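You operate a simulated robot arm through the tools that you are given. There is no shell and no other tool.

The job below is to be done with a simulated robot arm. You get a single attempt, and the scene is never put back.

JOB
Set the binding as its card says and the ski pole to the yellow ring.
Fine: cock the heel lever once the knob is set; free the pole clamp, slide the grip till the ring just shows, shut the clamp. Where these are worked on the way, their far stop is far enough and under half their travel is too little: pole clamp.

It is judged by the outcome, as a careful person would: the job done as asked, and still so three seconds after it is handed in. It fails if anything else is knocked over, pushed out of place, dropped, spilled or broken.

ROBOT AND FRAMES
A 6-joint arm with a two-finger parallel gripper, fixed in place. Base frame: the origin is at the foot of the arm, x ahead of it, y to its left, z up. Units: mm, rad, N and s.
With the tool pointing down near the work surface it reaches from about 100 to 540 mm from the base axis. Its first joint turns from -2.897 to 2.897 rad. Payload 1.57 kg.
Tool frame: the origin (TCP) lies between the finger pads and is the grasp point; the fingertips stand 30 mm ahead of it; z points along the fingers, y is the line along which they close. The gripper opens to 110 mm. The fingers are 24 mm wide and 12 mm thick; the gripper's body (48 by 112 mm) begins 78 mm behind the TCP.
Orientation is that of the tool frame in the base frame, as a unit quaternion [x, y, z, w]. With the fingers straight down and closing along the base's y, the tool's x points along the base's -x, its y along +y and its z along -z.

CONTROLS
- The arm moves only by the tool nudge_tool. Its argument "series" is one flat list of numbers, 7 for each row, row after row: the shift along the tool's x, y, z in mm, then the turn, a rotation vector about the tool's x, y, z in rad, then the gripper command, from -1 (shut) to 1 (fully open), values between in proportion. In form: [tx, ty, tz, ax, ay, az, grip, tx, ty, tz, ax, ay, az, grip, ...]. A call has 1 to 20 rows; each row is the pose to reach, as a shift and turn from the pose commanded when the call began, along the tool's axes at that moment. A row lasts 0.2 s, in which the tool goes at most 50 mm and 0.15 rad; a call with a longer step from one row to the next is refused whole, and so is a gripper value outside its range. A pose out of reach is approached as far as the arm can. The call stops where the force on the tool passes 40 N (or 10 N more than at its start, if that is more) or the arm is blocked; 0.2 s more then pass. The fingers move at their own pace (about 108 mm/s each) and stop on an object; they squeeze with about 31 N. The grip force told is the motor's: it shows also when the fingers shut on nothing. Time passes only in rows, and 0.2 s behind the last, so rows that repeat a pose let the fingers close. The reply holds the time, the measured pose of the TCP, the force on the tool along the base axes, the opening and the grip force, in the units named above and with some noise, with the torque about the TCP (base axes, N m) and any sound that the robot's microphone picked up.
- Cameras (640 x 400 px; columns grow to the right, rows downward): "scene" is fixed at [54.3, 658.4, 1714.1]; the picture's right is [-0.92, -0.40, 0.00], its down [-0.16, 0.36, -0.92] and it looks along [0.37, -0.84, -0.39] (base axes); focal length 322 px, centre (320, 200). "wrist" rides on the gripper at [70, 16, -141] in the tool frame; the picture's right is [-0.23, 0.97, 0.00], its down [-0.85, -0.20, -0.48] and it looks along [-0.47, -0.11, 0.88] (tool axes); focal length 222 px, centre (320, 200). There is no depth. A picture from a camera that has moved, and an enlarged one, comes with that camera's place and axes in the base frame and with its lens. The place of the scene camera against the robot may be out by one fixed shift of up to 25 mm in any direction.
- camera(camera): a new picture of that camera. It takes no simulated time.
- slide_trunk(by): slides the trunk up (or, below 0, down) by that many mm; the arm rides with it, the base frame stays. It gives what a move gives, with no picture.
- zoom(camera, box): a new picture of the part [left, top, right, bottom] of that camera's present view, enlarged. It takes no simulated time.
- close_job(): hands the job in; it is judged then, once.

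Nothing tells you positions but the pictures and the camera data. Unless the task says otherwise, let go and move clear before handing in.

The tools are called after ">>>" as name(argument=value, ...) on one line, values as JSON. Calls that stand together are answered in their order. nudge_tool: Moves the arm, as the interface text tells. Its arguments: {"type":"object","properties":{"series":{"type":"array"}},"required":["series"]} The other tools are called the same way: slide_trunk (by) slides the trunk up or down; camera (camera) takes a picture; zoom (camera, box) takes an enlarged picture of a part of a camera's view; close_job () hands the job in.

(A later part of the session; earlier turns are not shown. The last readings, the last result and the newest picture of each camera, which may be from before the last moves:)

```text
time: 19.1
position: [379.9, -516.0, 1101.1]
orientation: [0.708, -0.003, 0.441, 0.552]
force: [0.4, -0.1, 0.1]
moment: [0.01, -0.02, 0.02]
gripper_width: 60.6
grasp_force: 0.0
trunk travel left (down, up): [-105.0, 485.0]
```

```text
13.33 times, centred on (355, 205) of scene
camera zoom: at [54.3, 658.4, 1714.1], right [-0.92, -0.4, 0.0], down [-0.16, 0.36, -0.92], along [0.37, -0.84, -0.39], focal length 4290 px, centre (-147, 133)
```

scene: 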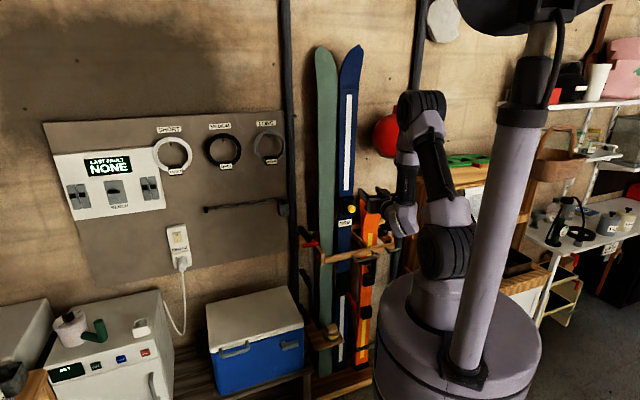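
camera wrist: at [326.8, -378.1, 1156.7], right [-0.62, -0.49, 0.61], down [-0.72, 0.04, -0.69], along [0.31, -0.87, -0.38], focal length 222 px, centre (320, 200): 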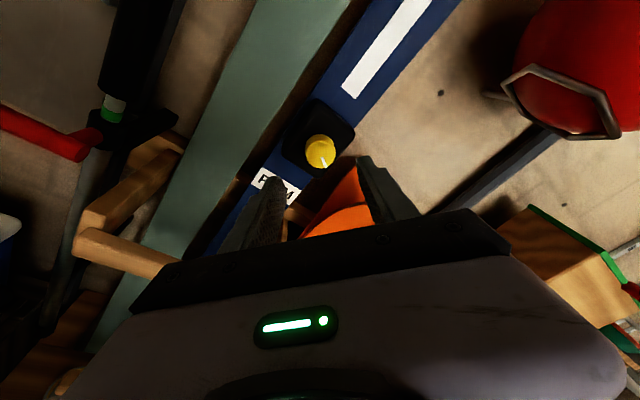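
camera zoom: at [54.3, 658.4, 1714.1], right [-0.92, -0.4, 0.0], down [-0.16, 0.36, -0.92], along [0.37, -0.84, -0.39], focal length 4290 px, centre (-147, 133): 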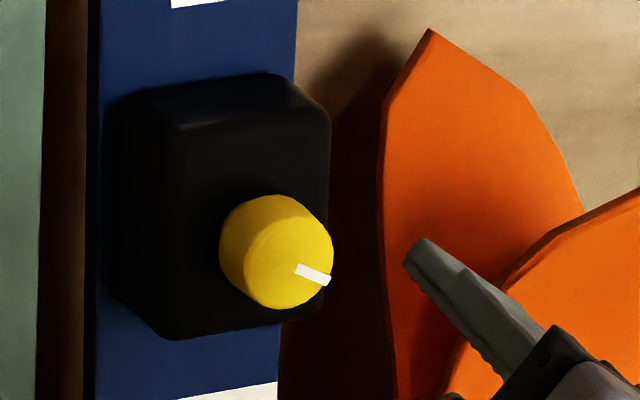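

The knob pointer sits about 120° clockwise at its stop. Next is the heel lever lower down, so I'll drop the trunk and then tilt the tool down for a look.

>>> slide_trunk(by=-105)

>>> zoom(camera="scene", box=[320, 270, 380, 330])

>>> camera(camera="wrist")

>>> camera(camera="scene")

```text
time: 20.5
position: [380.2, -517.0, 994.9]
orientation: [0.707, -0.003, 0.442, 0.553]
force: [-0.4, -0.4, 0.2]
moment: [-0.03, 0.02, 0.05]
gripper_width: 60.3
grasp_force: 0.0
trunk travel left (down, up): [0.0, 590.0]
```

```text
6.67 times, centred on (350, 300) of scene
camera zoom: at [54.3, 658.4, 1714.1], right [-0.92, -0.4, 0.0], down [-0.16, 0.36, -0.92], along [0.37, -0.84, -0.39], focal length 2145 px, centre (120, -467)
```

zoom: 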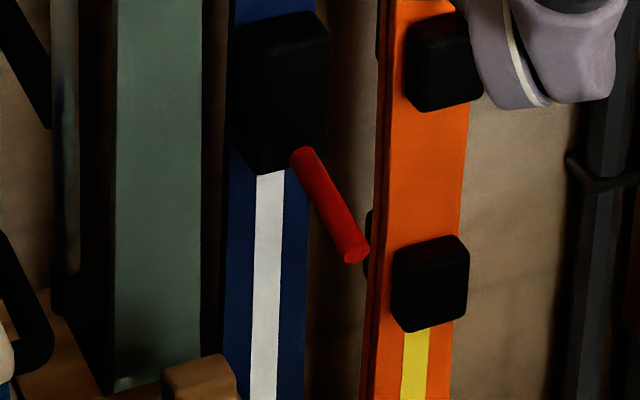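

```text
taken
camera wrist: at [326.9, -378.4, 1051.9], right [-0.62, -0.49, 0.61], down [-0.72, 0.04, -0.69], along [0.31, -0.87, -0.38], focal length 222 px, centre (320, 200)
```

wrist: 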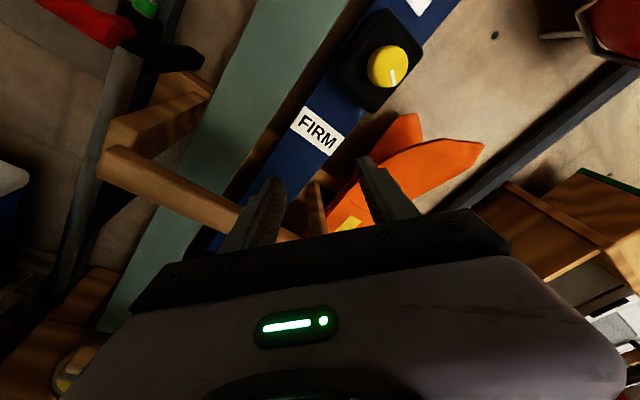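

```text
taken
```

scene: 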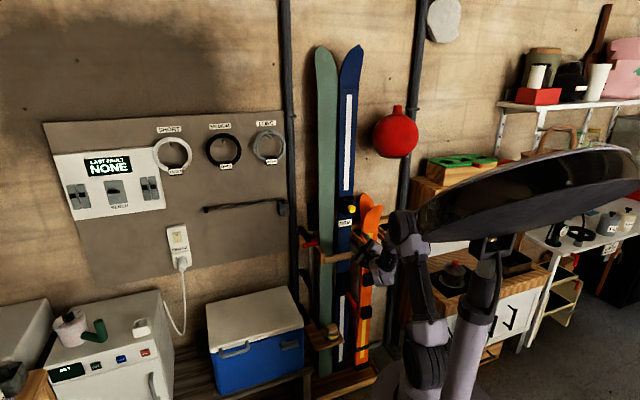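

I need a closer look at the heel lever. I'll retract and roll the camera to the top before pitching down.

>>> nudge_tool(series=[0, 0, -12, 0, 0, 0.127, 0, 0, 0, -24, 0, 0, 0.254, 0, 0, 0, -36, 0, 0, 0.381, 0, 0, 0, -48, 0, 0, 0.508, 0, 0, 0, -60, 0, 0, 0.635, 0, 0, 0, -70, 0, 0, 0.762, 0, 0, 0, -80, 0, 0, 0.89, 0])

>>> camera(camera="wrist")

```text
time: 22.1
position: [430.1, -424.2, 1117.6]
orientation: [0.658, -0.324, 0.587, 0.342]
force: [-0.2, 0.0, 0.5]
moment: [0.01, 0.01, 0.0]
gripper_width: 54.9
grasp_force: 0.0
out of reach, approached as far as the arm can: row 3, 4, 5, 6, 7
trunk travel left (down, up): [0.0, 590.0]
```

```text
taken
camera wrist: at [345.8, -317.3, 1198.7], right [-0.83, -0.54, -0.16], down [-0.19, 0.53, -0.83], along [0.53, -0.66, -0.54], focal length 222 px, centre (320, 200)
```

wrist: 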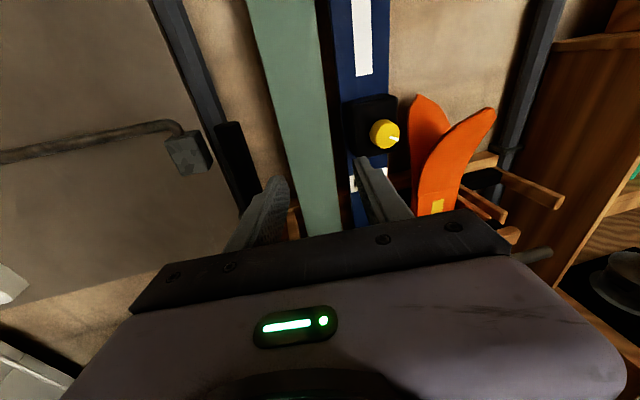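

The arm drifted up because the requested pose was too close in, but nothing was touched. I'll pitch the tool down 40° while pulling back and centring.

>>> nudge_tool(series=[-11.7, 12.7, -9.8, 0.0167, -0.103, 0.006, 0, -23.3, 25.3, -19.6, 0.0333, -0.206, 0.012, 0, -35, 38, -29.4, 0.05, -0.309, 0.018, 0, -46.7, 50.6, -39.2, 0.0667, -0.412, 0.024, 0, -58.3, 63.3, -49, 0.0833, -0.515, 0.03, 0, -70, 75.9, -58.8, 0.1, -0.618, 0.036, 0])

>>> camera(camera="wrist")

```text
time: 23.5
position: [325.1, -409.3, 1058.9]
orientation: [0.817, -0.394, 0.379, 0.184]
force: [0.7, 0.3, 1.1]
moment: [-0.02, -0.02, 0.01]
gripper_width: 55.0
grasp_force: 0.1
trunk travel left (down, up): [0.0, 590.0]
```

```text
taken
camera wrist: at [273.2, -369.7, 1203.3], right [-0.85, -0.49, -0.17], down [-0.41, 0.84, -0.35], along [0.31, -0.23, -0.92], focal length 222 px, centre (320, 200)
```

wrist: 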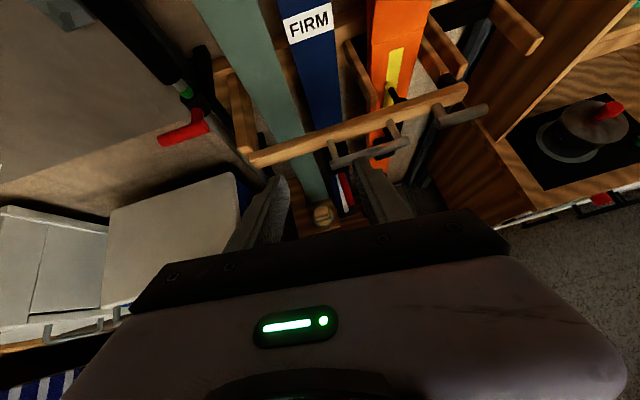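

>>> zoom(camera="wrist", box=[270, 110, 430, 230])

>>> zoom(camera="wrist", box=[90, 20, 290, 180])

>>> zoom(camera="wrist", box=[300, 60, 520, 200])

```text
3.33 times, centred on (350, 170) of wrist
camera zoom: at [273.2, -369.7, 1203.3], right [-0.85, -0.49, -0.17], down [-0.41, 0.84, -0.35], along [0.31, -0.23, -0.92], focal length 740 px, centre (220, 300)
```

zoom: 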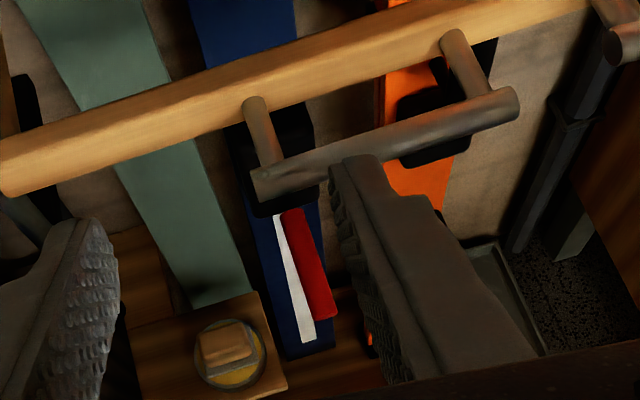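

```text
2.50 times, centred on (190, 100) of wrist
camera zoom: at [273.2, -369.7, 1203.3], right [-0.85, -0.49, -0.17], down [-0.41, 0.84, -0.35], along [0.31, -0.23, -0.92], focal length 555 px, centre (645, 450)
```

zoom: 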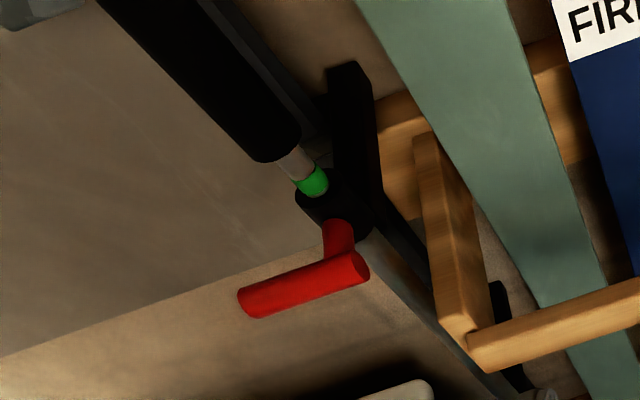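

```text
2.86 times, centred on (410, 130) of wrist
camera zoom: at [273.2, -369.7, 1203.3], right [-0.85, -0.49, -0.17], down [-0.41, 0.84, -0.35], along [0.31, -0.23, -0.92], focal length 635 px, centre (63, 400)
```

zoom: 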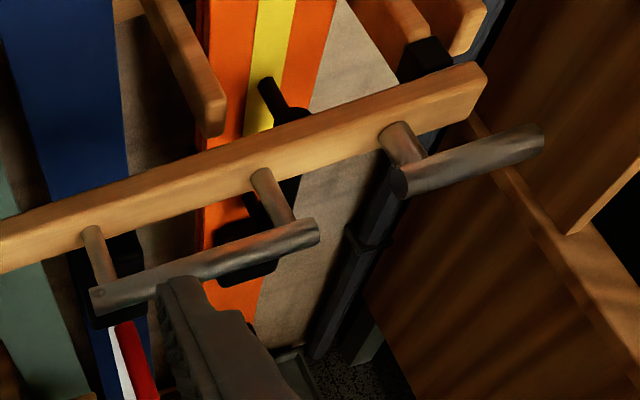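

The true rack normal is nearer -45°, with the ski at about U=110 in that frame. The heel lever sticks out roughly horizontally near z≈610, under the rail and its grey handles. I'll descend in front of the rail for a closer view.

>>> nudge_tool(series=[-26.5, 5.9, 26.6, 0.011, 0, -0.009, -0.4, -53, 11.8, 53.1, 0.022, 0, -0.018, -0.4, -79.5, 17.7, 79.7, 0.033, 0, -0.027, -0.4, -106, 23.6, 106.3, 0.044, 0, -0.037, -0.4, -132.5, 29.5, 132.8, 0.054, 0, -0.046, -0.4, -159, 35.4, 159.4, 0.065, 0, -0.055, -0.4, -185.5, 41.3, 185.9, 0.076, 0, -0.064, -0.4, -212, 47.2, 212.5, 0.087, 0, -0.073, -0.4])

>>> camera(camera="wrist")

>>> camera(camera="scene")

```text
time: 25.3
position: [304.1, -461.1, 758.9]
orientation: [0.837, -0.346, 0.39, 0.164]
force: [0.2, 0.3, -0.9]
moment: [0.02, 0.01, 0.0]
gripper_width: 33.0
grasp_force: 0.1
out of reach, approached as far as the arm can: row 1
trunk travel left (down, up): [0.0, 590.0]
```

```text
taken
camera wrist: at [248.2, -426.7, 903.5], right [-0.79, -0.58, -0.17], down [-0.51, 0.79, -0.35], along [0.34, -0.19, -0.92], focal length 222 px, centre (320, 200)
```

wrist: 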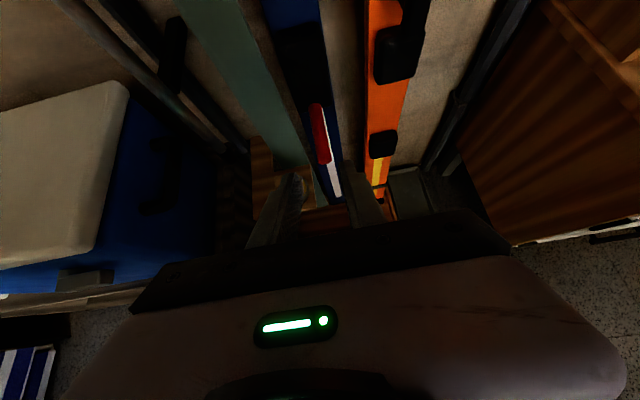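

```text
taken
```

scene: 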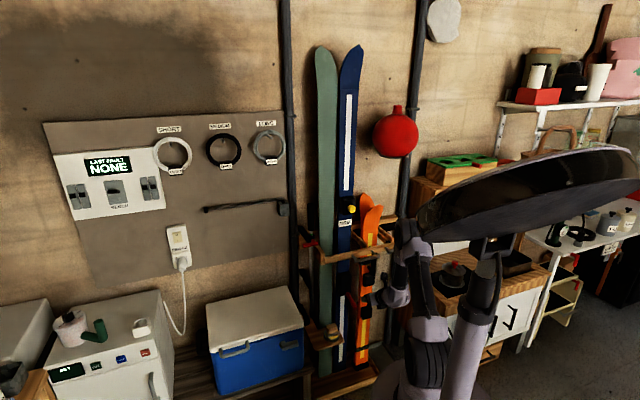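

>>> zoom(camera="wrist", box=[240, 0, 420, 220])

>>> zoom(camera="scene", box=[310, 240, 410, 360])

>>> zoom(camera="scene", box=[330, 270, 370, 320])

```text
1.82 times, centred on (330, 110) of wrist
camera zoom: at [248.2, -426.7, 903.5], right [-0.79, -0.58, -0.17], down [-0.51, 0.79, -0.35], along [0.34, -0.19, -0.92], focal length 404 px, centre (302, 364)
```

zoom: 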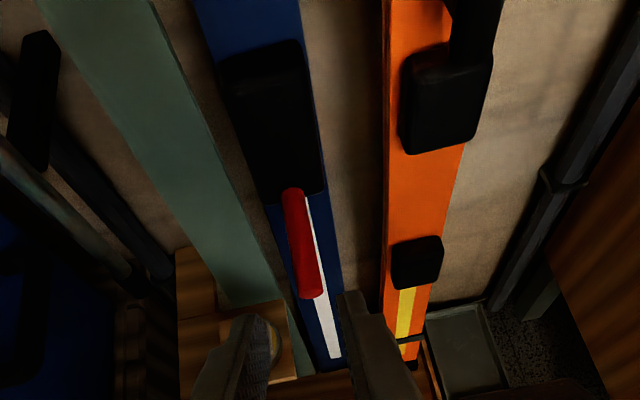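

```text
3.33 times, centred on (360, 300) of scene
camera zoom: at [54.3, 658.4, 1714.1], right [-0.92, -0.4, 0.0], down [-0.16, 0.36, -0.92], along [0.37, -0.84, -0.39], focal length 1072 px, centre (187, -133)
```

zoom: 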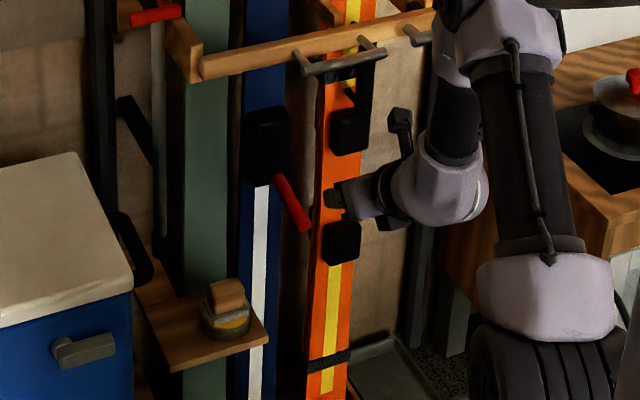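

```text
8.00 times, centred on (350, 295) of scene
camera zoom: at [54.3, 658.4, 1714.1], right [-0.92, -0.4, 0.0], down [-0.16, 0.36, -0.92], along [0.37, -0.84, -0.39], focal length 2574 px, centre (80, -560)
```

zoom: 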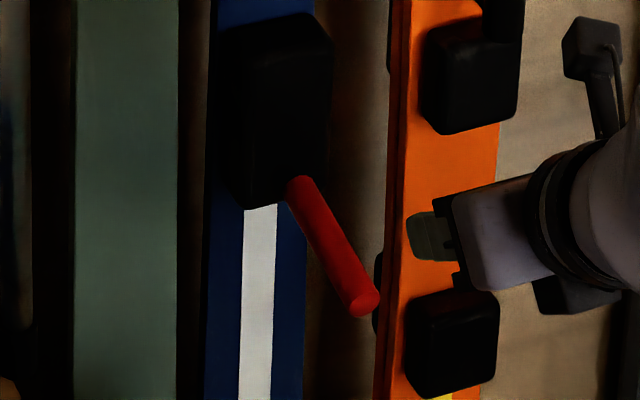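

Two views put the heel lever from (N 747, z 631) at its base to (N 660, z 605) at its tip, at U≈109. I'll shut the fingers and move in just above its outer end.

>>> nudge_tool(series=[0, 0, 25, 0, 0, 0, -1, 0, 0, 50, 0, 0, 0, -1, 0, 0, 75, 0, 0, 0, -1, 0, 0, 100, 0, 0, 0, -1, 0, 0, 120, 0, 0, 0, -1])

>>> zoom(camera="wrist", box=[230, 60, 430, 220])

>>> zoom(camera="scene", box=[320, 270, 380, 320])

```text
time: 26.5
position: [368.2, -526.1, 683.3]
orientation: [0.837, -0.347, 0.39, 0.163]
force: [0.0, 0.4, -0.5]
moment: [-0.01, 0.02, 0.0]
gripper_width: 0.0
grasp_force: 21.2
trunk travel left (down, up): [0.0, 590.0]
```

```text
2.50 times, centred on (330, 140) of wrist
camera zoom: at [312.3, -492.1, 827.0], right [-0.79, -0.58, -0.17], down [-0.51, 0.79, -0.35], along [0.34, -0.19, -0.92], focal length 555 px, centre (295, 350)
```

zoom: 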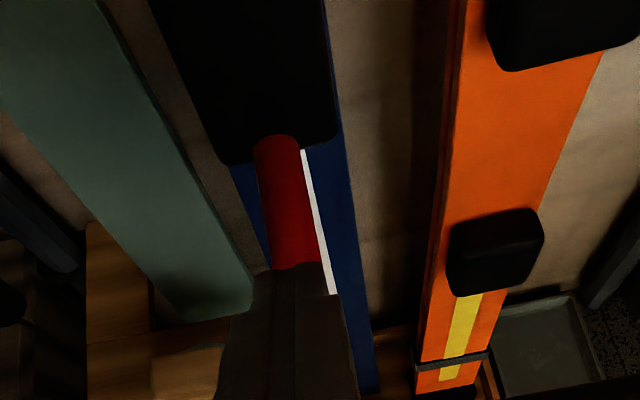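

```text
8.00 times, centred on (350, 295) of scene
camera zoom: at [54.3, 658.4, 1714.1], right [-0.92, -0.4, 0.0], down [-0.16, 0.36, -0.92], along [0.37, -0.84, -0.39], focal length 2574 px, centre (80, -560)
```

zoom: 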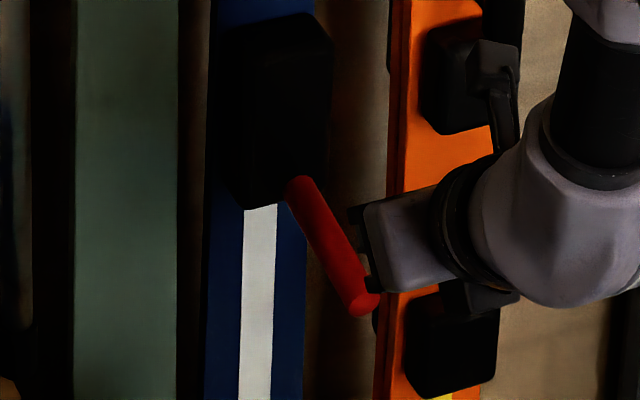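

The closed fingers are above the lever's end. I'll lower gently onto it and read the force to learn which way it moves.

>>> nudge_tool(series=[-9, -1, 16, 0, 0, 0, -1, -18.4, -2, 32.5, 0, 0, 0, -1, -22.2, -2, 35.7, 0, 0, 0, -1, -26, -2, 38.9, 0, 0, 0, -1])

>>> zoom(camera="wrist", box=[230, 60, 430, 220])

>>> zoom(camera="scene", box=[320, 270, 380, 320])

```text
time: 27.5
position: [379.0, -532.7, 638.8]
orientation: [0.838, -0.347, 0.389, 0.163]
force: [0.5, -0.2, 0.1]
moment: [0.0, -0.01, 0.03]
gripper_width: 0.0
grasp_force: 21.4
trunk travel left (down, up): [0.0, 590.0]
```

```text
2.50 times, centred on (330, 140) of wrist
camera zoom: at [322.3, -499.2, 783.1], right [-0.79, -0.58, -0.17], down [-0.51, 0.79, -0.35], along [0.34, -0.19, -0.92], focal length 555 px, centre (295, 350)
```

zoom: 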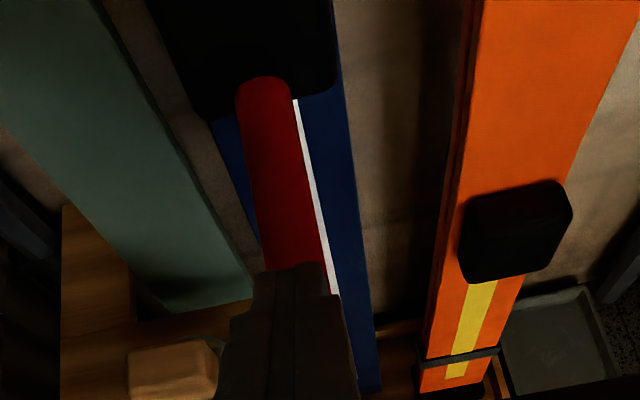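

```text
8.00 times, centred on (350, 295) of scene
camera zoom: at [54.3, 658.4, 1714.1], right [-0.92, -0.4, 0.0], down [-0.16, 0.36, -0.92], along [0.37, -0.84, -0.39], focal length 2574 px, centre (80, -560)
```

zoom: 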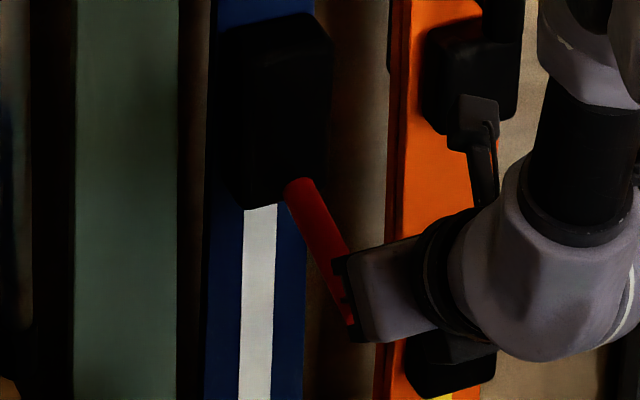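

>>> nudge_tool(series=[-2.3, 0, 1.9, 0, 0, 0, -1, -4.6, 0, 3.9, 0, 0, 0, -1, -6.9, 0, 5.8, 0, 0, 0, -1, -9.2, 0, 7.7, 0, 0, 0, -1])

>>> zoom(camera="wrist", box=[230, 60, 430, 220])

>>> zoom(camera="scene", box=[320, 270, 380, 320])

```text
time: 28.5
position: [379.4, -531.9, 627.1]
orientation: [0.837, -0.348, 0.389, 0.163]
force: [0.0, 0.0, 0.6]
moment: [0.02, 0.0, 0.03]
gripper_width: 0.0
grasp_force: 21.0
trunk travel left (down, up): [0.0, 590.0]
```

```text
2.50 times, centred on (330, 140) of wrist
camera zoom: at [322.1, -499.0, 771.5], right [-0.79, -0.58, -0.17], down [-0.51, 0.79, -0.35], along [0.34, -0.19, -0.92], focal length 555 px, centre (295, 350)
```

zoom: 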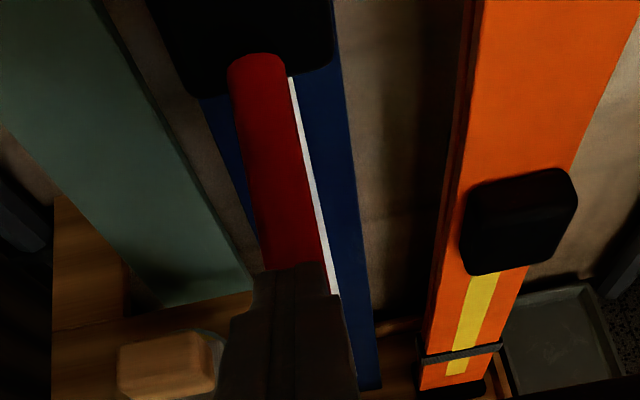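

```text
8.00 times, centred on (350, 295) of scene
camera zoom: at [54.3, 658.4, 1714.1], right [-0.92, -0.4, 0.0], down [-0.16, 0.36, -0.92], along [0.37, -0.84, -0.39], focal length 2574 px, centre (80, -560)
```

zoom: 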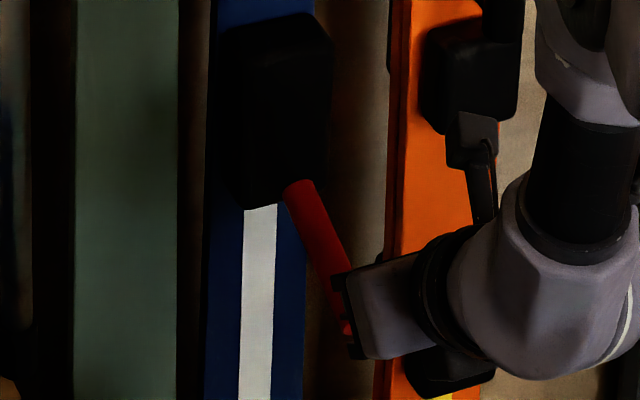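

The lever is yielding downward with almost no resistance. I'll follow its arc further down while watching for a click or a stop.

>>> nudge_tool(series=[5.5, 0, 5.6, 0, 0, 0, -1, 11, 0, 11.3, 0, 0, 0, -1, 8.5, 0, 17.6, 0, 0, 0, -1, 6, 0, 23.9, 0, 0, 0, -1])

>>> zoom(camera="wrist", box=[230, 60, 430, 220])

>>> zoom(camera="scene", box=[320, 270, 380, 320])

```text
time: 29.5
position: [394.1, -549.6, 616.7]
orientation: [0.837, -0.347, 0.39, 0.164]
force: [0.3, 0.9, -0.2]
moment: [0.0, -0.02, 0.0]
gripper_width: 0.0
grasp_force: 21.1
trunk travel left (down, up): [0.0, 590.0]
```

```text
2.50 times, centred on (330, 140) of wrist
camera zoom: at [338.1, -515.4, 760.9], right [-0.79, -0.58, -0.17], down [-0.51, 0.79, -0.35], along [0.34, -0.19, -0.92], focal length 555 px, centre (295, 350)
```

zoom: 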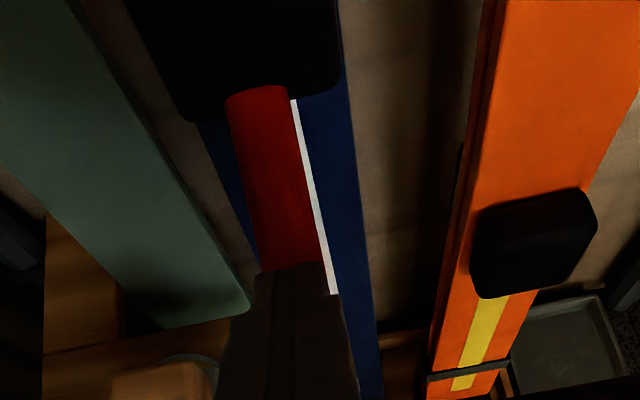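

```text
8.00 times, centred on (350, 295) of scene
camera zoom: at [54.3, 658.4, 1714.1], right [-0.92, -0.4, 0.0], down [-0.16, 0.36, -0.92], along [0.37, -0.84, -0.39], focal length 2574 px, centre (80, -560)
```

zoom: 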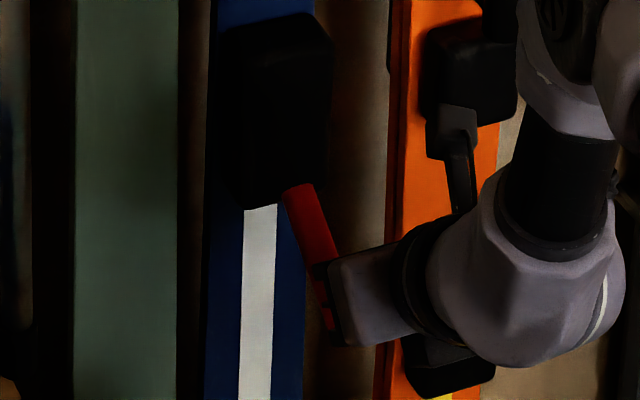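

>>> nudge_tool(series=[-1.4, 0, 6.7, 0, 0, 0, -1, -2.8, 0, 13.5, 0, 0, 0, -1, -3, 0, 20.3, 0, 0, 0, -1, -3.1, 0, 27.1, 0, 0, 0, -1])

>>> zoom(camera="wrist", box=[230, 60, 430, 220])

>>> zoom(camera="scene", box=[320, 270, 380, 320])

```text
time: 30.5
position: [408.2, -563.4, 596.9]
orientation: [0.837, -0.347, 0.389, 0.164]
force: [-0.6, 0.7, 0.3]
moment: [0.0, -0.05, -0.02]
gripper_width: 0.1
grasp_force: 21.2
trunk travel left (down, up): [0.0, 590.0]
```

```text
2.50 times, centred on (330, 140) of wrist
camera zoom: at [351.9, -528.7, 741.2], right [-0.79, -0.58, -0.17], down [-0.51, 0.79, -0.35], along [0.34, -0.19, -0.92], focal length 555 px, centre (295, 350)
```

zoom: 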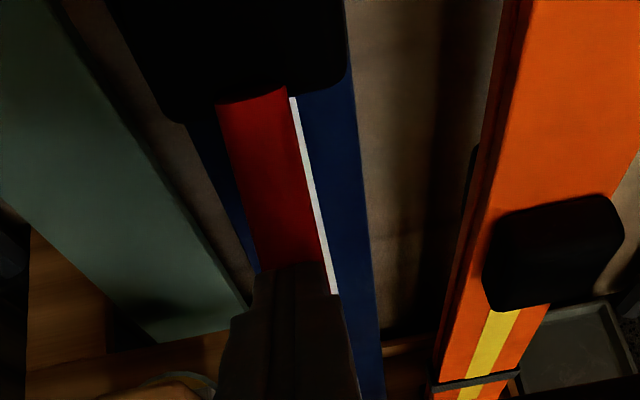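

```text
8.00 times, centred on (350, 295) of scene
camera zoom: at [54.3, 658.4, 1714.1], right [-0.92, -0.4, 0.0], down [-0.16, 0.36, -0.92], along [0.37, -0.84, -0.39], focal length 2574 px, centre (80, -560)
```

zoom: 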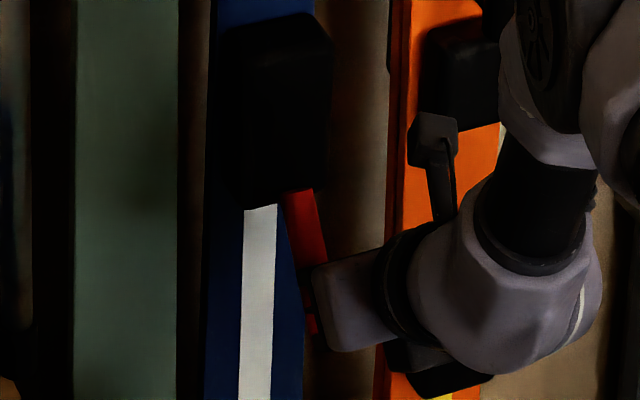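

>>> nudge_tool(series=[1, 0, 6.8, 0, 0, 0, -1, 2, 0, 13.6, 0, 0, 0, -1, 3.6, 0, 19.8, 0, 0, 0, -1, 5.3, 0, 25.9, 0, 0, 0, -1])

>>> zoom(camera="wrist", box=[230, 60, 430, 220])

>>> zoom(camera="scene", box=[320, 270, 380, 320])

```text
time: 31.3
position: [415.7, -570.9, 590.2]
orientation: [0.837, -0.348, 0.39, 0.164]
force: [-19.3, 27.7, 26.6]
moment: [-0.29, -0.41, 0.17]
gripper_width: 0.0
grasp_force: 21.1
trunk travel left (down, up): [0.0, 590.0]
stopped in row 3: the force on the tool passed its limit at 52 N (the readings are from after the stop); the commanded pose is now the measured one
```

```text
2.50 times, centred on (330, 140) of wrist
camera zoom: at [359.8, -537.5, 733.7], right [-0.79, -0.58, -0.17], down [-0.51, 0.79, -0.35], along [0.34, -0.19, -0.92], focal length 555 px, centre (295, 350)
```

zoom: 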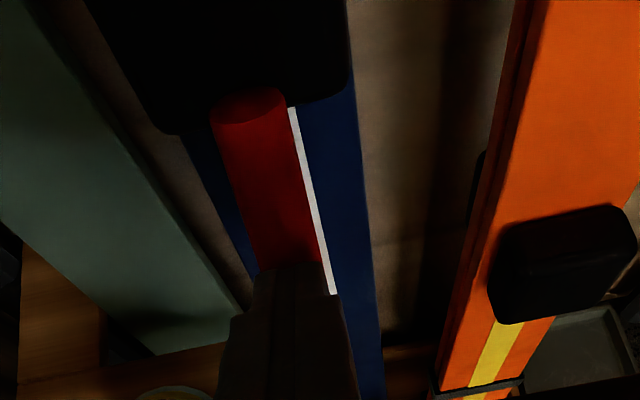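

```text
8.00 times, centred on (350, 295) of scene
camera zoom: at [54.3, 658.4, 1714.1], right [-0.92, -0.4, 0.0], down [-0.16, 0.36, -0.92], along [0.37, -0.84, -0.39], focal length 2574 px, centre (80, -560)
```

zoom: 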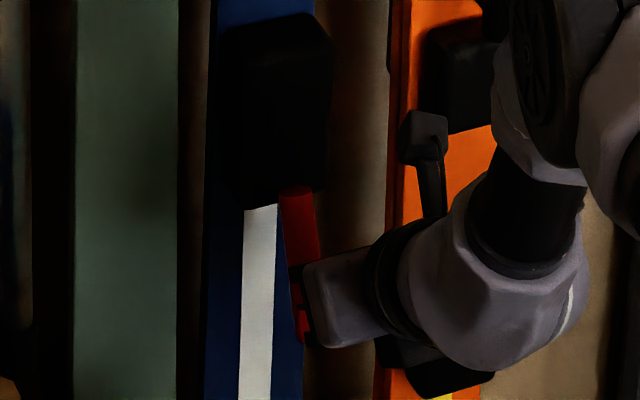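

The lever reached a firm stop at about 69° below horizontal, having travelled roughly 52° from where it started. I'll back off and check that it stays there.

>>> nudge_tool(series=[0, 0, -15, 0, 0, 0, -1, 0, 0, -40, 0, 0, 0, -1, 0, 0, -80, 0, 0, 0, -1, 0, 0, -110, 0, 0, 0, -1])

>>> zoom(camera="wrist", box=[230, 0, 430, 220])

>>> zoom(camera="scene", box=[320, 270, 380, 320])

```text
time: 32.3
position: [358.9, -513.9, 658.1]
orientation: [0.838, -0.348, 0.387, 0.162]
force: [-1.0, 0.2, 0.2]
moment: [0.02, 0.02, 0.0]
gripper_width: 0.1
grasp_force: 21.2
trunk travel left (down, up): [0.0, 590.0]
```

```text
1.82 times, centred on (330, 110) of wrist
camera zoom: at [302.5, -479.8, 802.3], right [-0.79, -0.58, -0.17], down [-0.51, 0.79, -0.34], along [0.33, -0.19, -0.92], focal length 404 px, centre (302, 364)
```

zoom: 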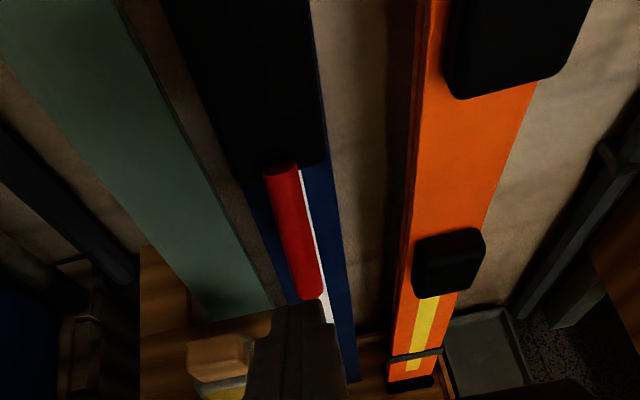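

```text
8.00 times, centred on (350, 295) of scene
camera zoom: at [54.3, 658.4, 1714.1], right [-0.92, -0.4, 0.0], down [-0.16, 0.36, -0.92], along [0.37, -0.84, -0.39], focal length 2574 px, centre (80, -560)
```

zoom: 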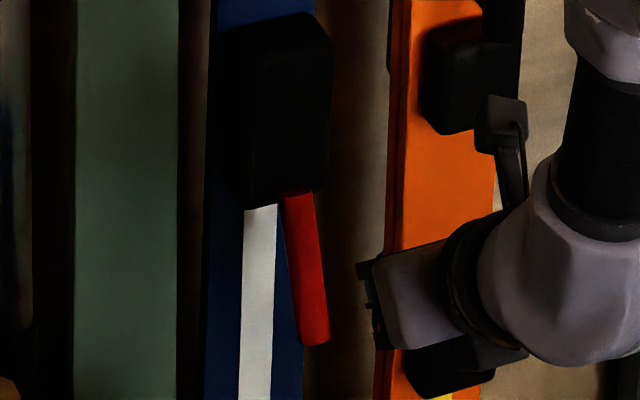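

The lever stays down at its stop. Next is the pole, whose clamp I place at about N 743, U -77, z≈990 with a red L-shaped handle. I'll pull back, rise and move left for a close look.

>>> nudge_tool(series=[-17, 0, -36, 0, 0, 0, -1, -34.2, 0, -71.9, 0, 0, 0, -1, -0.2, -12, -100.4, 0, 0, 0, -1, 33.8, -24, -129, 0, 0, 0, -1, 67.8, -36, -157.5, 0, 0, 0, -1, 101.9, -48, -186.1, 0, 0, 0, -1, 135.9, -60, -214.6, 0, 0, 0, -1, 161.4, -85.3, -230.8, 0, 0, 0, -1, 187, -110.6, -247, 0, 0, 0, -1, 212.5, -136, -263.3, 0, 0, 0, -1, 238.1, -161.3, -279.5, 0, 0, 0, -1, 263.6, -186.6, -295.7, 0, 0, 0, -1])

>>> camera(camera="wrist")

>>> camera(camera="scene")

```text
time: 34.9
position: [452.0, -339.6, 1049.8]
orientation: [0.839, -0.347, 0.388, 0.162]
force: [0.3, 0.1, 0.0]
moment: [-0.02, -0.02, -0.02]
gripper_width: 0.0
grasp_force: 21.1
out of reach, approached as far as the arm can: row 10
trunk travel left (down, up): [0.0, 590.0]
```

```text
taken
camera wrist: at [397.1, -306.7, 1194.2], right [-0.79, -0.58, -0.17], down [-0.51, 0.79, -0.34], along [0.33, -0.19, -0.92], focal length 222 px, centre (320, 200)
```

wrist: 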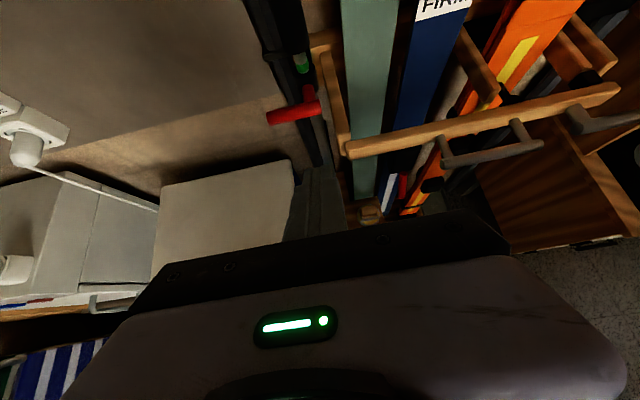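

```text
taken
```

scene: 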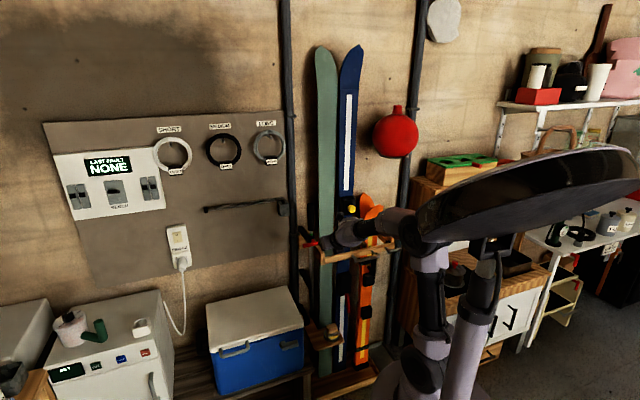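

>>> zoom(camera="wrist", box=[230, 20, 360, 150])

>>> zoom(camera="wrist", box=[265, 40, 335, 130])

>>> zoom(camera="scene", box=[285, 200, 345, 270])

>>> zoom(camera="scene", box=[335, 280, 365, 325])

```text
3.08 times, centred on (295, 85) of wrist
camera zoom: at [397.1, -306.7, 1194.2], right [-0.79, -0.58, -0.17], down [-0.51, 0.79, -0.34], along [0.33, -0.19, -0.92], focal length 684 px, centre (397, 554)
```

zoom: 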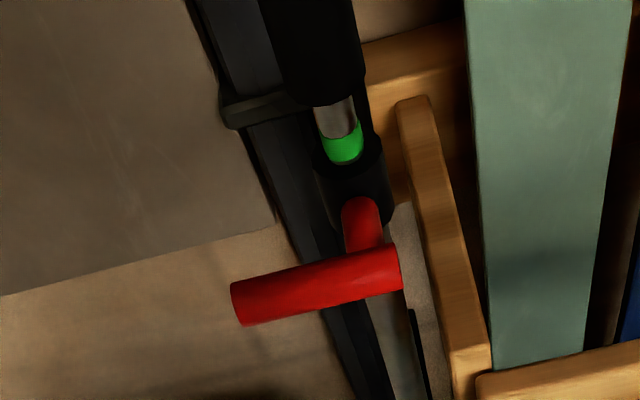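

```text
4.44 times, centred on (300, 85) of wrist
camera zoom: at [397.1, -306.7, 1194.2], right [-0.79, -0.58, -0.17], down [-0.51, 0.79, -0.34], along [0.33, -0.19, -0.92], focal length 987 px, centre (409, 711)
```

zoom: 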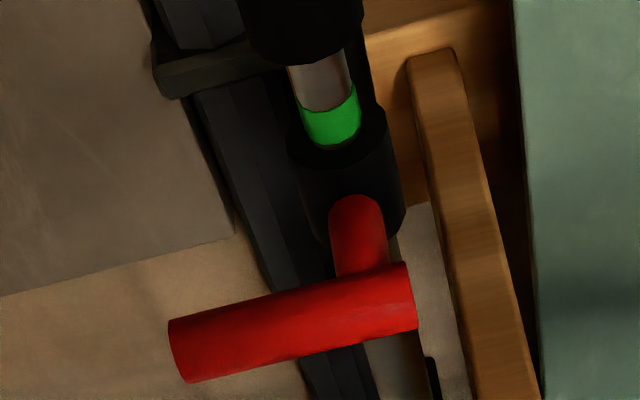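

```text
5.71 times, centred on (315, 235) of scene
camera zoom: at [54.3, 658.4, 1714.1], right [-0.92, -0.4, 0.0], down [-0.16, 0.36, -0.92], along [0.37, -0.84, -0.39], focal length 1838 px, centre (349, 0)
```

zoom: 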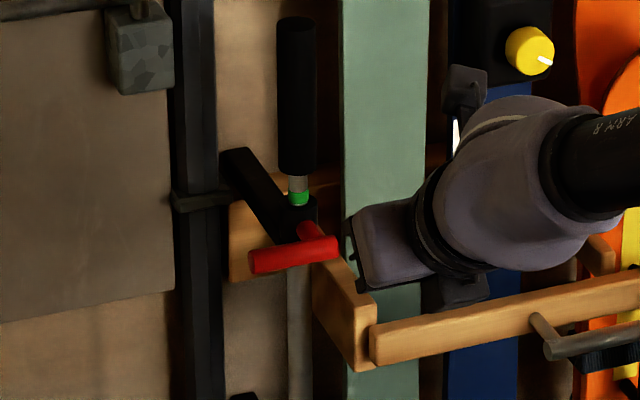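

```text
8.89 times, centred on (350, 302) of scene
camera zoom: at [54.3, 658.4, 1714.1], right [-0.92, -0.4, 0.0], down [-0.16, 0.36, -0.92], along [0.37, -0.84, -0.39], focal length 2860 px, centre (53, -711)
```

zoom: 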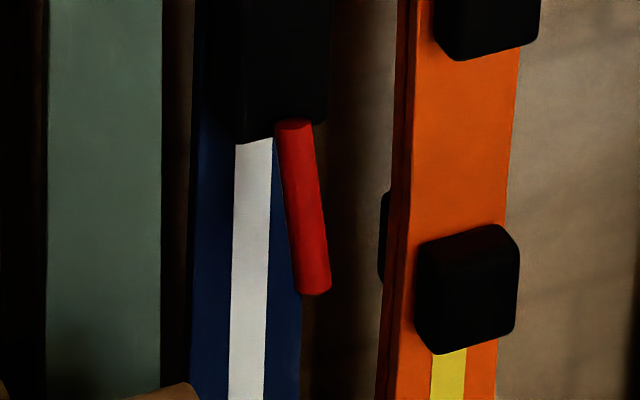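

The clamp shows as a red stem along the pole's front normal with a bar pointing left, like a turning handle. I'll bring the closed fingertips above the bar's left end to test pushing it down.

>>> nudge_tool(series=[15, -20, 10, 0, 0, 0, -1, 35, -45.5, 30, 0, 0, 0, -1, 55, -45.5, 65, 0, 0, 0, -1, 70.8, -45.5, 96.5, 0, 0, 0, -1])

>>> zoom(camera="wrist", box=[220, 60, 420, 220])

>>> zoom(camera="scene", box=[285, 200, 345, 270])

```text
time: 35.9
position: [569.6, -395.2, 1041.6]
orientation: [0.838, -0.348, 0.387, 0.162]
force: [0.0, -0.2, 0.5]
moment: [-0.01, -0.03, 0.04]
gripper_width: 0.0
grasp_force: 21.3
trunk travel left (down, up): [0.0, 590.0]
```

```text
2.50 times, centred on (320, 140) of wrist
camera zoom: at [513.6, -361.5, 1185.5], right [-0.79, -0.58, -0.17], down [-0.51, 0.79, -0.34], along [0.33, -0.19, -0.92], focal length 555 px, centre (320, 350)
```

zoom: 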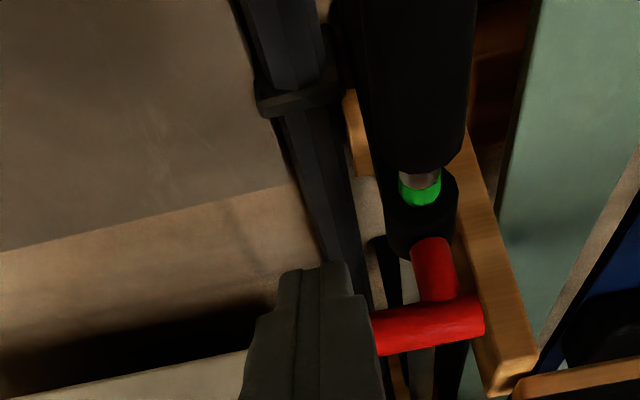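

```text
5.71 times, centred on (315, 235) of scene
camera zoom: at [54.3, 658.4, 1714.1], right [-0.92, -0.4, 0.0], down [-0.16, 0.36, -0.92], along [0.37, -0.84, -0.39], focal length 1838 px, centre (349, 0)
```

zoom: 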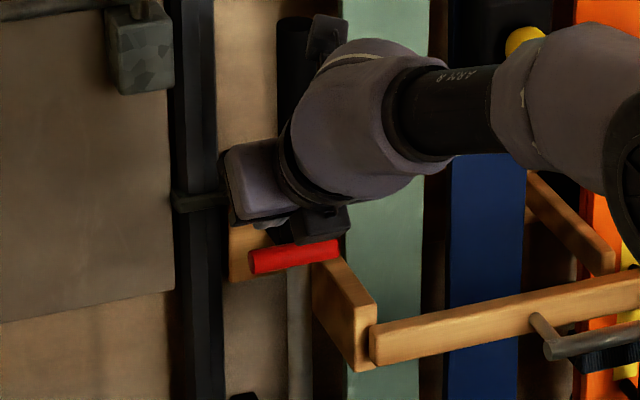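

>>> nudge_tool(series=[-6.1, 0, 5.2, 0, 0, 0, -1, -12.2, 0, 10.4, 0, 0, 0, -1, -15.3, -1, 13, 0, 0, 0, -1, -18.3, -2, 15.6, 0, 0, 0, -1])

>>> zoom(camera="wrist", box=[220, 60, 420, 220])

>>> zoom(camera="scene", box=[285, 200, 345, 270])

```text
time: 36.9
position: [571.1, -393.5, 1017.7]
orientation: [0.838, -0.347, 0.388, 0.162]
force: [-0.9, -0.2, 0.5]
moment: [-0.02, 0.03, -0.05]
gripper_width: 0.1
grasp_force: 21.5
trunk travel left (down, up): [0.0, 590.0]
```

```text
2.50 times, centred on (320, 140) of wrist
camera zoom: at [515.3, -360.1, 1161.1], right [-0.79, -0.58, -0.17], down [-0.51, 0.79, -0.34], along [0.33, -0.19, -0.92], focal length 555 px, centre (320, 350)
```

zoom: 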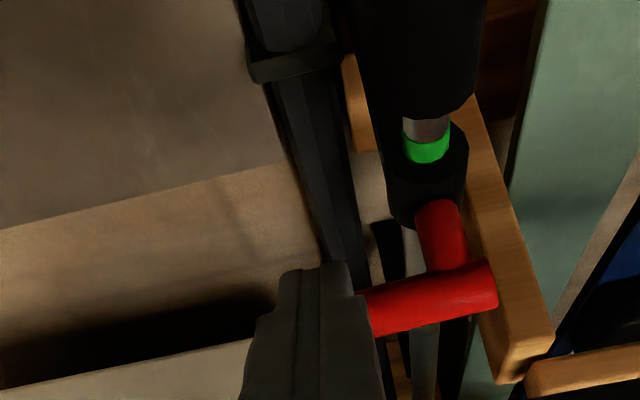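

```text
5.71 times, centred on (315, 235) of scene
camera zoom: at [54.3, 658.4, 1714.1], right [-0.92, -0.4, 0.0], down [-0.16, 0.36, -0.92], along [0.37, -0.84, -0.39], focal length 1838 px, centre (349, 0)
```

zoom: 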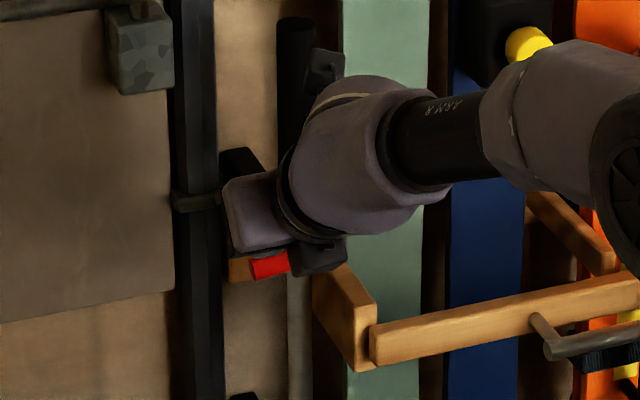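

No resistance, and the bar seems to tilt slightly down with the finger. I'll follow the arc further and check whether it really turns.

>>> nudge_tool(series=[-5.1, -2.4, 4.4, 0, 0, 0, -1, -10.2, -4.7, 8.7, 0, 0, 0, -1, -15, -3.8, 12.7, 0, 0, 0, -1, -19.7, -2.9, 16.7, 0, 0, 0, -1])

>>> zoom(camera="wrist", box=[220, 60, 420, 220])

>>> zoom(camera="scene", box=[285, 200, 345, 270])

```text
time: 37.9
position: [573.0, -392.2, 991.4]
orientation: [0.838, -0.348, 0.387, 0.163]
force: [0.1, 0.1, 0.2]
moment: [0.02, 0.02, 0.0]
gripper_width: 0.0
grasp_force: 21.5
trunk travel left (down, up): [0.0, 590.0]
```

```text
2.50 times, centred on (320, 140) of wrist
camera zoom: at [517.2, -358.2, 1134.8], right [-0.79, -0.58, -0.17], down [-0.51, 0.79, -0.34], along [0.33, -0.19, -0.92], focal length 555 px, centre (320, 350)
```

zoom: 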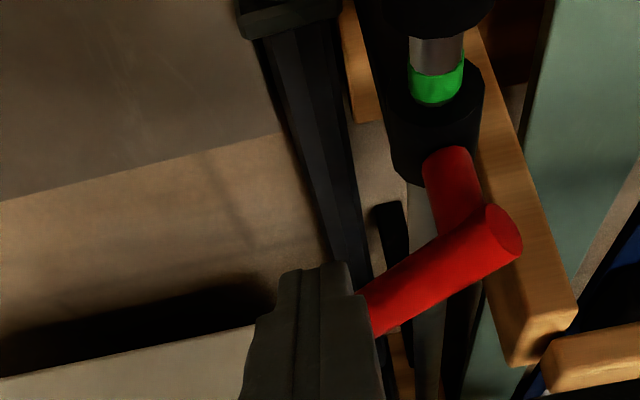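

```text
5.71 times, centred on (315, 235) of scene
camera zoom: at [54.3, 658.4, 1714.1], right [-0.92, -0.4, 0.0], down [-0.16, 0.36, -0.92], along [0.37, -0.84, -0.39], focal length 1838 px, centre (349, 0)
```

zoom: 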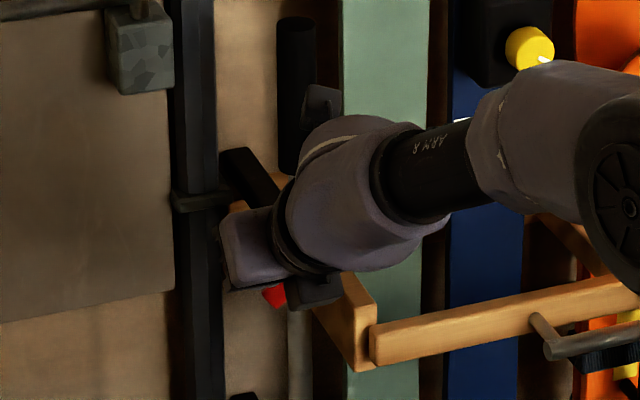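

The bar turns about the stem, so pushing it down works. I'll continue toward its far stop.

>>> nudge_tool(series=[-4.5, 2.5, 3.8, 0, 0, 0, -1, -9, 5, 7.6, 0, 0, 0, -1, -13, 9.8, 11, 0, 0, 0, -1, -17.1, 14.7, 14.5, 0, 0, 0, -1])

>>> zoom(camera="wrist", box=[220, 60, 420, 220])

```text
time: 38.9
position: [561.9, -401.6, 968.8]
orientation: [0.838, -0.348, 0.387, 0.163]
force: [-0.2, 0.0, -0.8]
moment: [-0.01, 0.0, 0.02]
gripper_width: 0.0
grasp_force: 20.7
trunk travel left (down, up): [0.0, 590.0]
```

```text
2.50 times, centred on (320, 140) of wrist
camera zoom: at [506.3, -368.3, 1112.4], right [-0.79, -0.58, -0.17], down [-0.51, 0.79, -0.34], along [0.33, -0.19, -0.92], focal length 555 px, centre (320, 350)
```

zoom: 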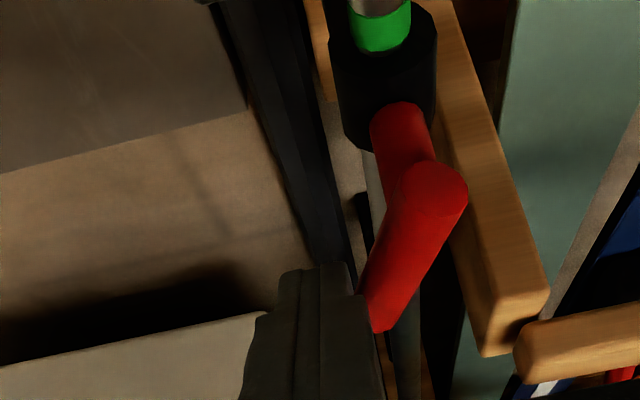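

>>> nudge_tool(series=[-2, 4.4, 1.6, 0, 0, 0, -1, -4, 8.8, 3.3, 0, 0, 0, -1, -5.8, 13.1, 4.9, 0, 0, 0, -1])

>>> zoom(camera="wrist", box=[220, 60, 420, 220])

>>> zoom(camera="scene", box=[285, 200, 345, 270])

```text
time: 39.7
position: [552.9, -412.4, 960.4]
orientation: [0.839, -0.348, 0.386, 0.163]
force: [-0.8, 0.3, 1.1]
moment: [-0.01, -0.01, 0.0]
gripper_width: 0.0
grasp_force: 21.3
trunk travel left (down, up): [0.0, 590.0]
```

```text
2.50 times, centred on (320, 140) of wrist
camera zoom: at [497.0, -378.2, 1104.7], right [-0.79, -0.58, -0.17], down [-0.51, 0.79, -0.34], along [0.33, -0.19, -0.92], focal length 555 px, centre (320, 350)
```

zoom: 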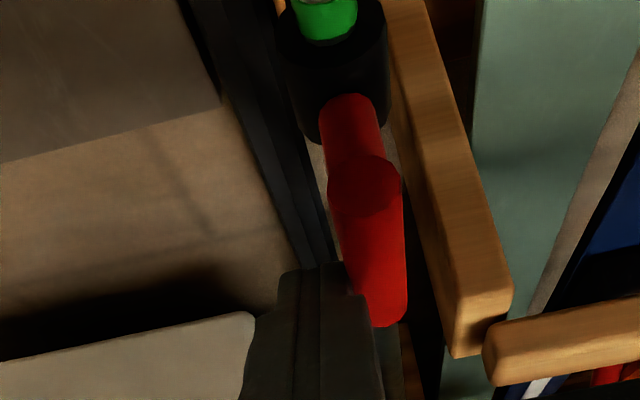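

```text
5.71 times, centred on (315, 235) of scene
camera zoom: at [54.3, 658.4, 1714.1], right [-0.92, -0.4, 0.0], down [-0.16, 0.36, -0.92], along [0.37, -0.84, -0.39], focal length 1838 px, centre (349, 0)
```

zoom: 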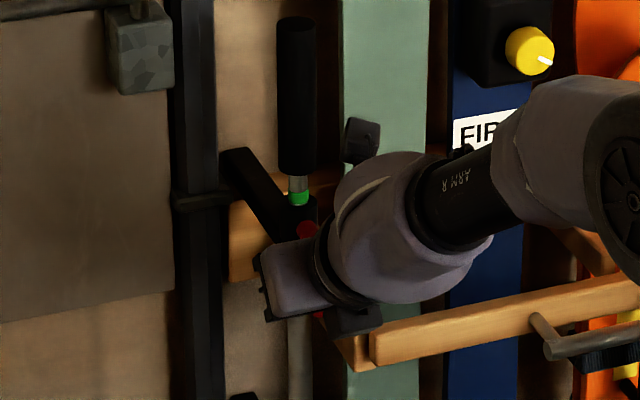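

>>> nudge_tool(series=[-1, 4, 0.8, 0, 0, 0, -1, -1.5, 8, 1.3, 0, 0, 0, -1, -1.5, 12, 1.3, 0, 0, 0, -1])

>>> zoom(camera="wrist", box=[220, 60, 420, 220])

```text
time: 40.4
position: [551.0, -412.4, 958.7]
orientation: [0.839, -0.344, 0.39, 0.159]
force: [8.9, 18.0, 1.4]
moment: [-0.02, 0.0, 0.32]
gripper_width: 0.0
grasp_force: 21.6
trunk travel left (down, up): [0.0, 590.0]
stopped in row 3: the force on the tool passed its limit at 44 N (the readings are from after the stop); the commanded pose is now the measured one
```

```text
2.50 times, centred on (320, 140) of wrist
camera zoom: at [494.9, -379.4, 1104.0], right [-0.79, -0.59, -0.18], down [-0.51, 0.79, -0.35], along [0.34, -0.18, -0.92], focal length 555 px, centre (320, 350)
```

zoom: 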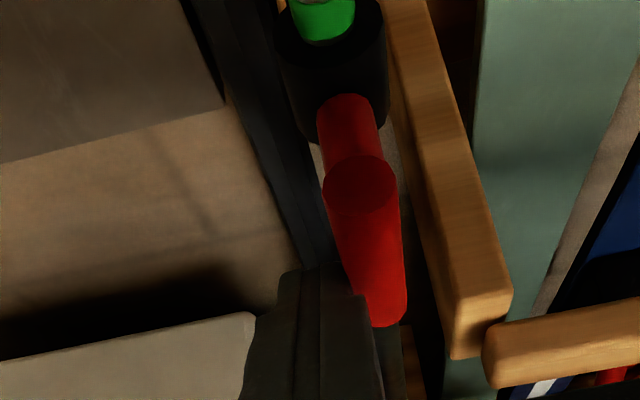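

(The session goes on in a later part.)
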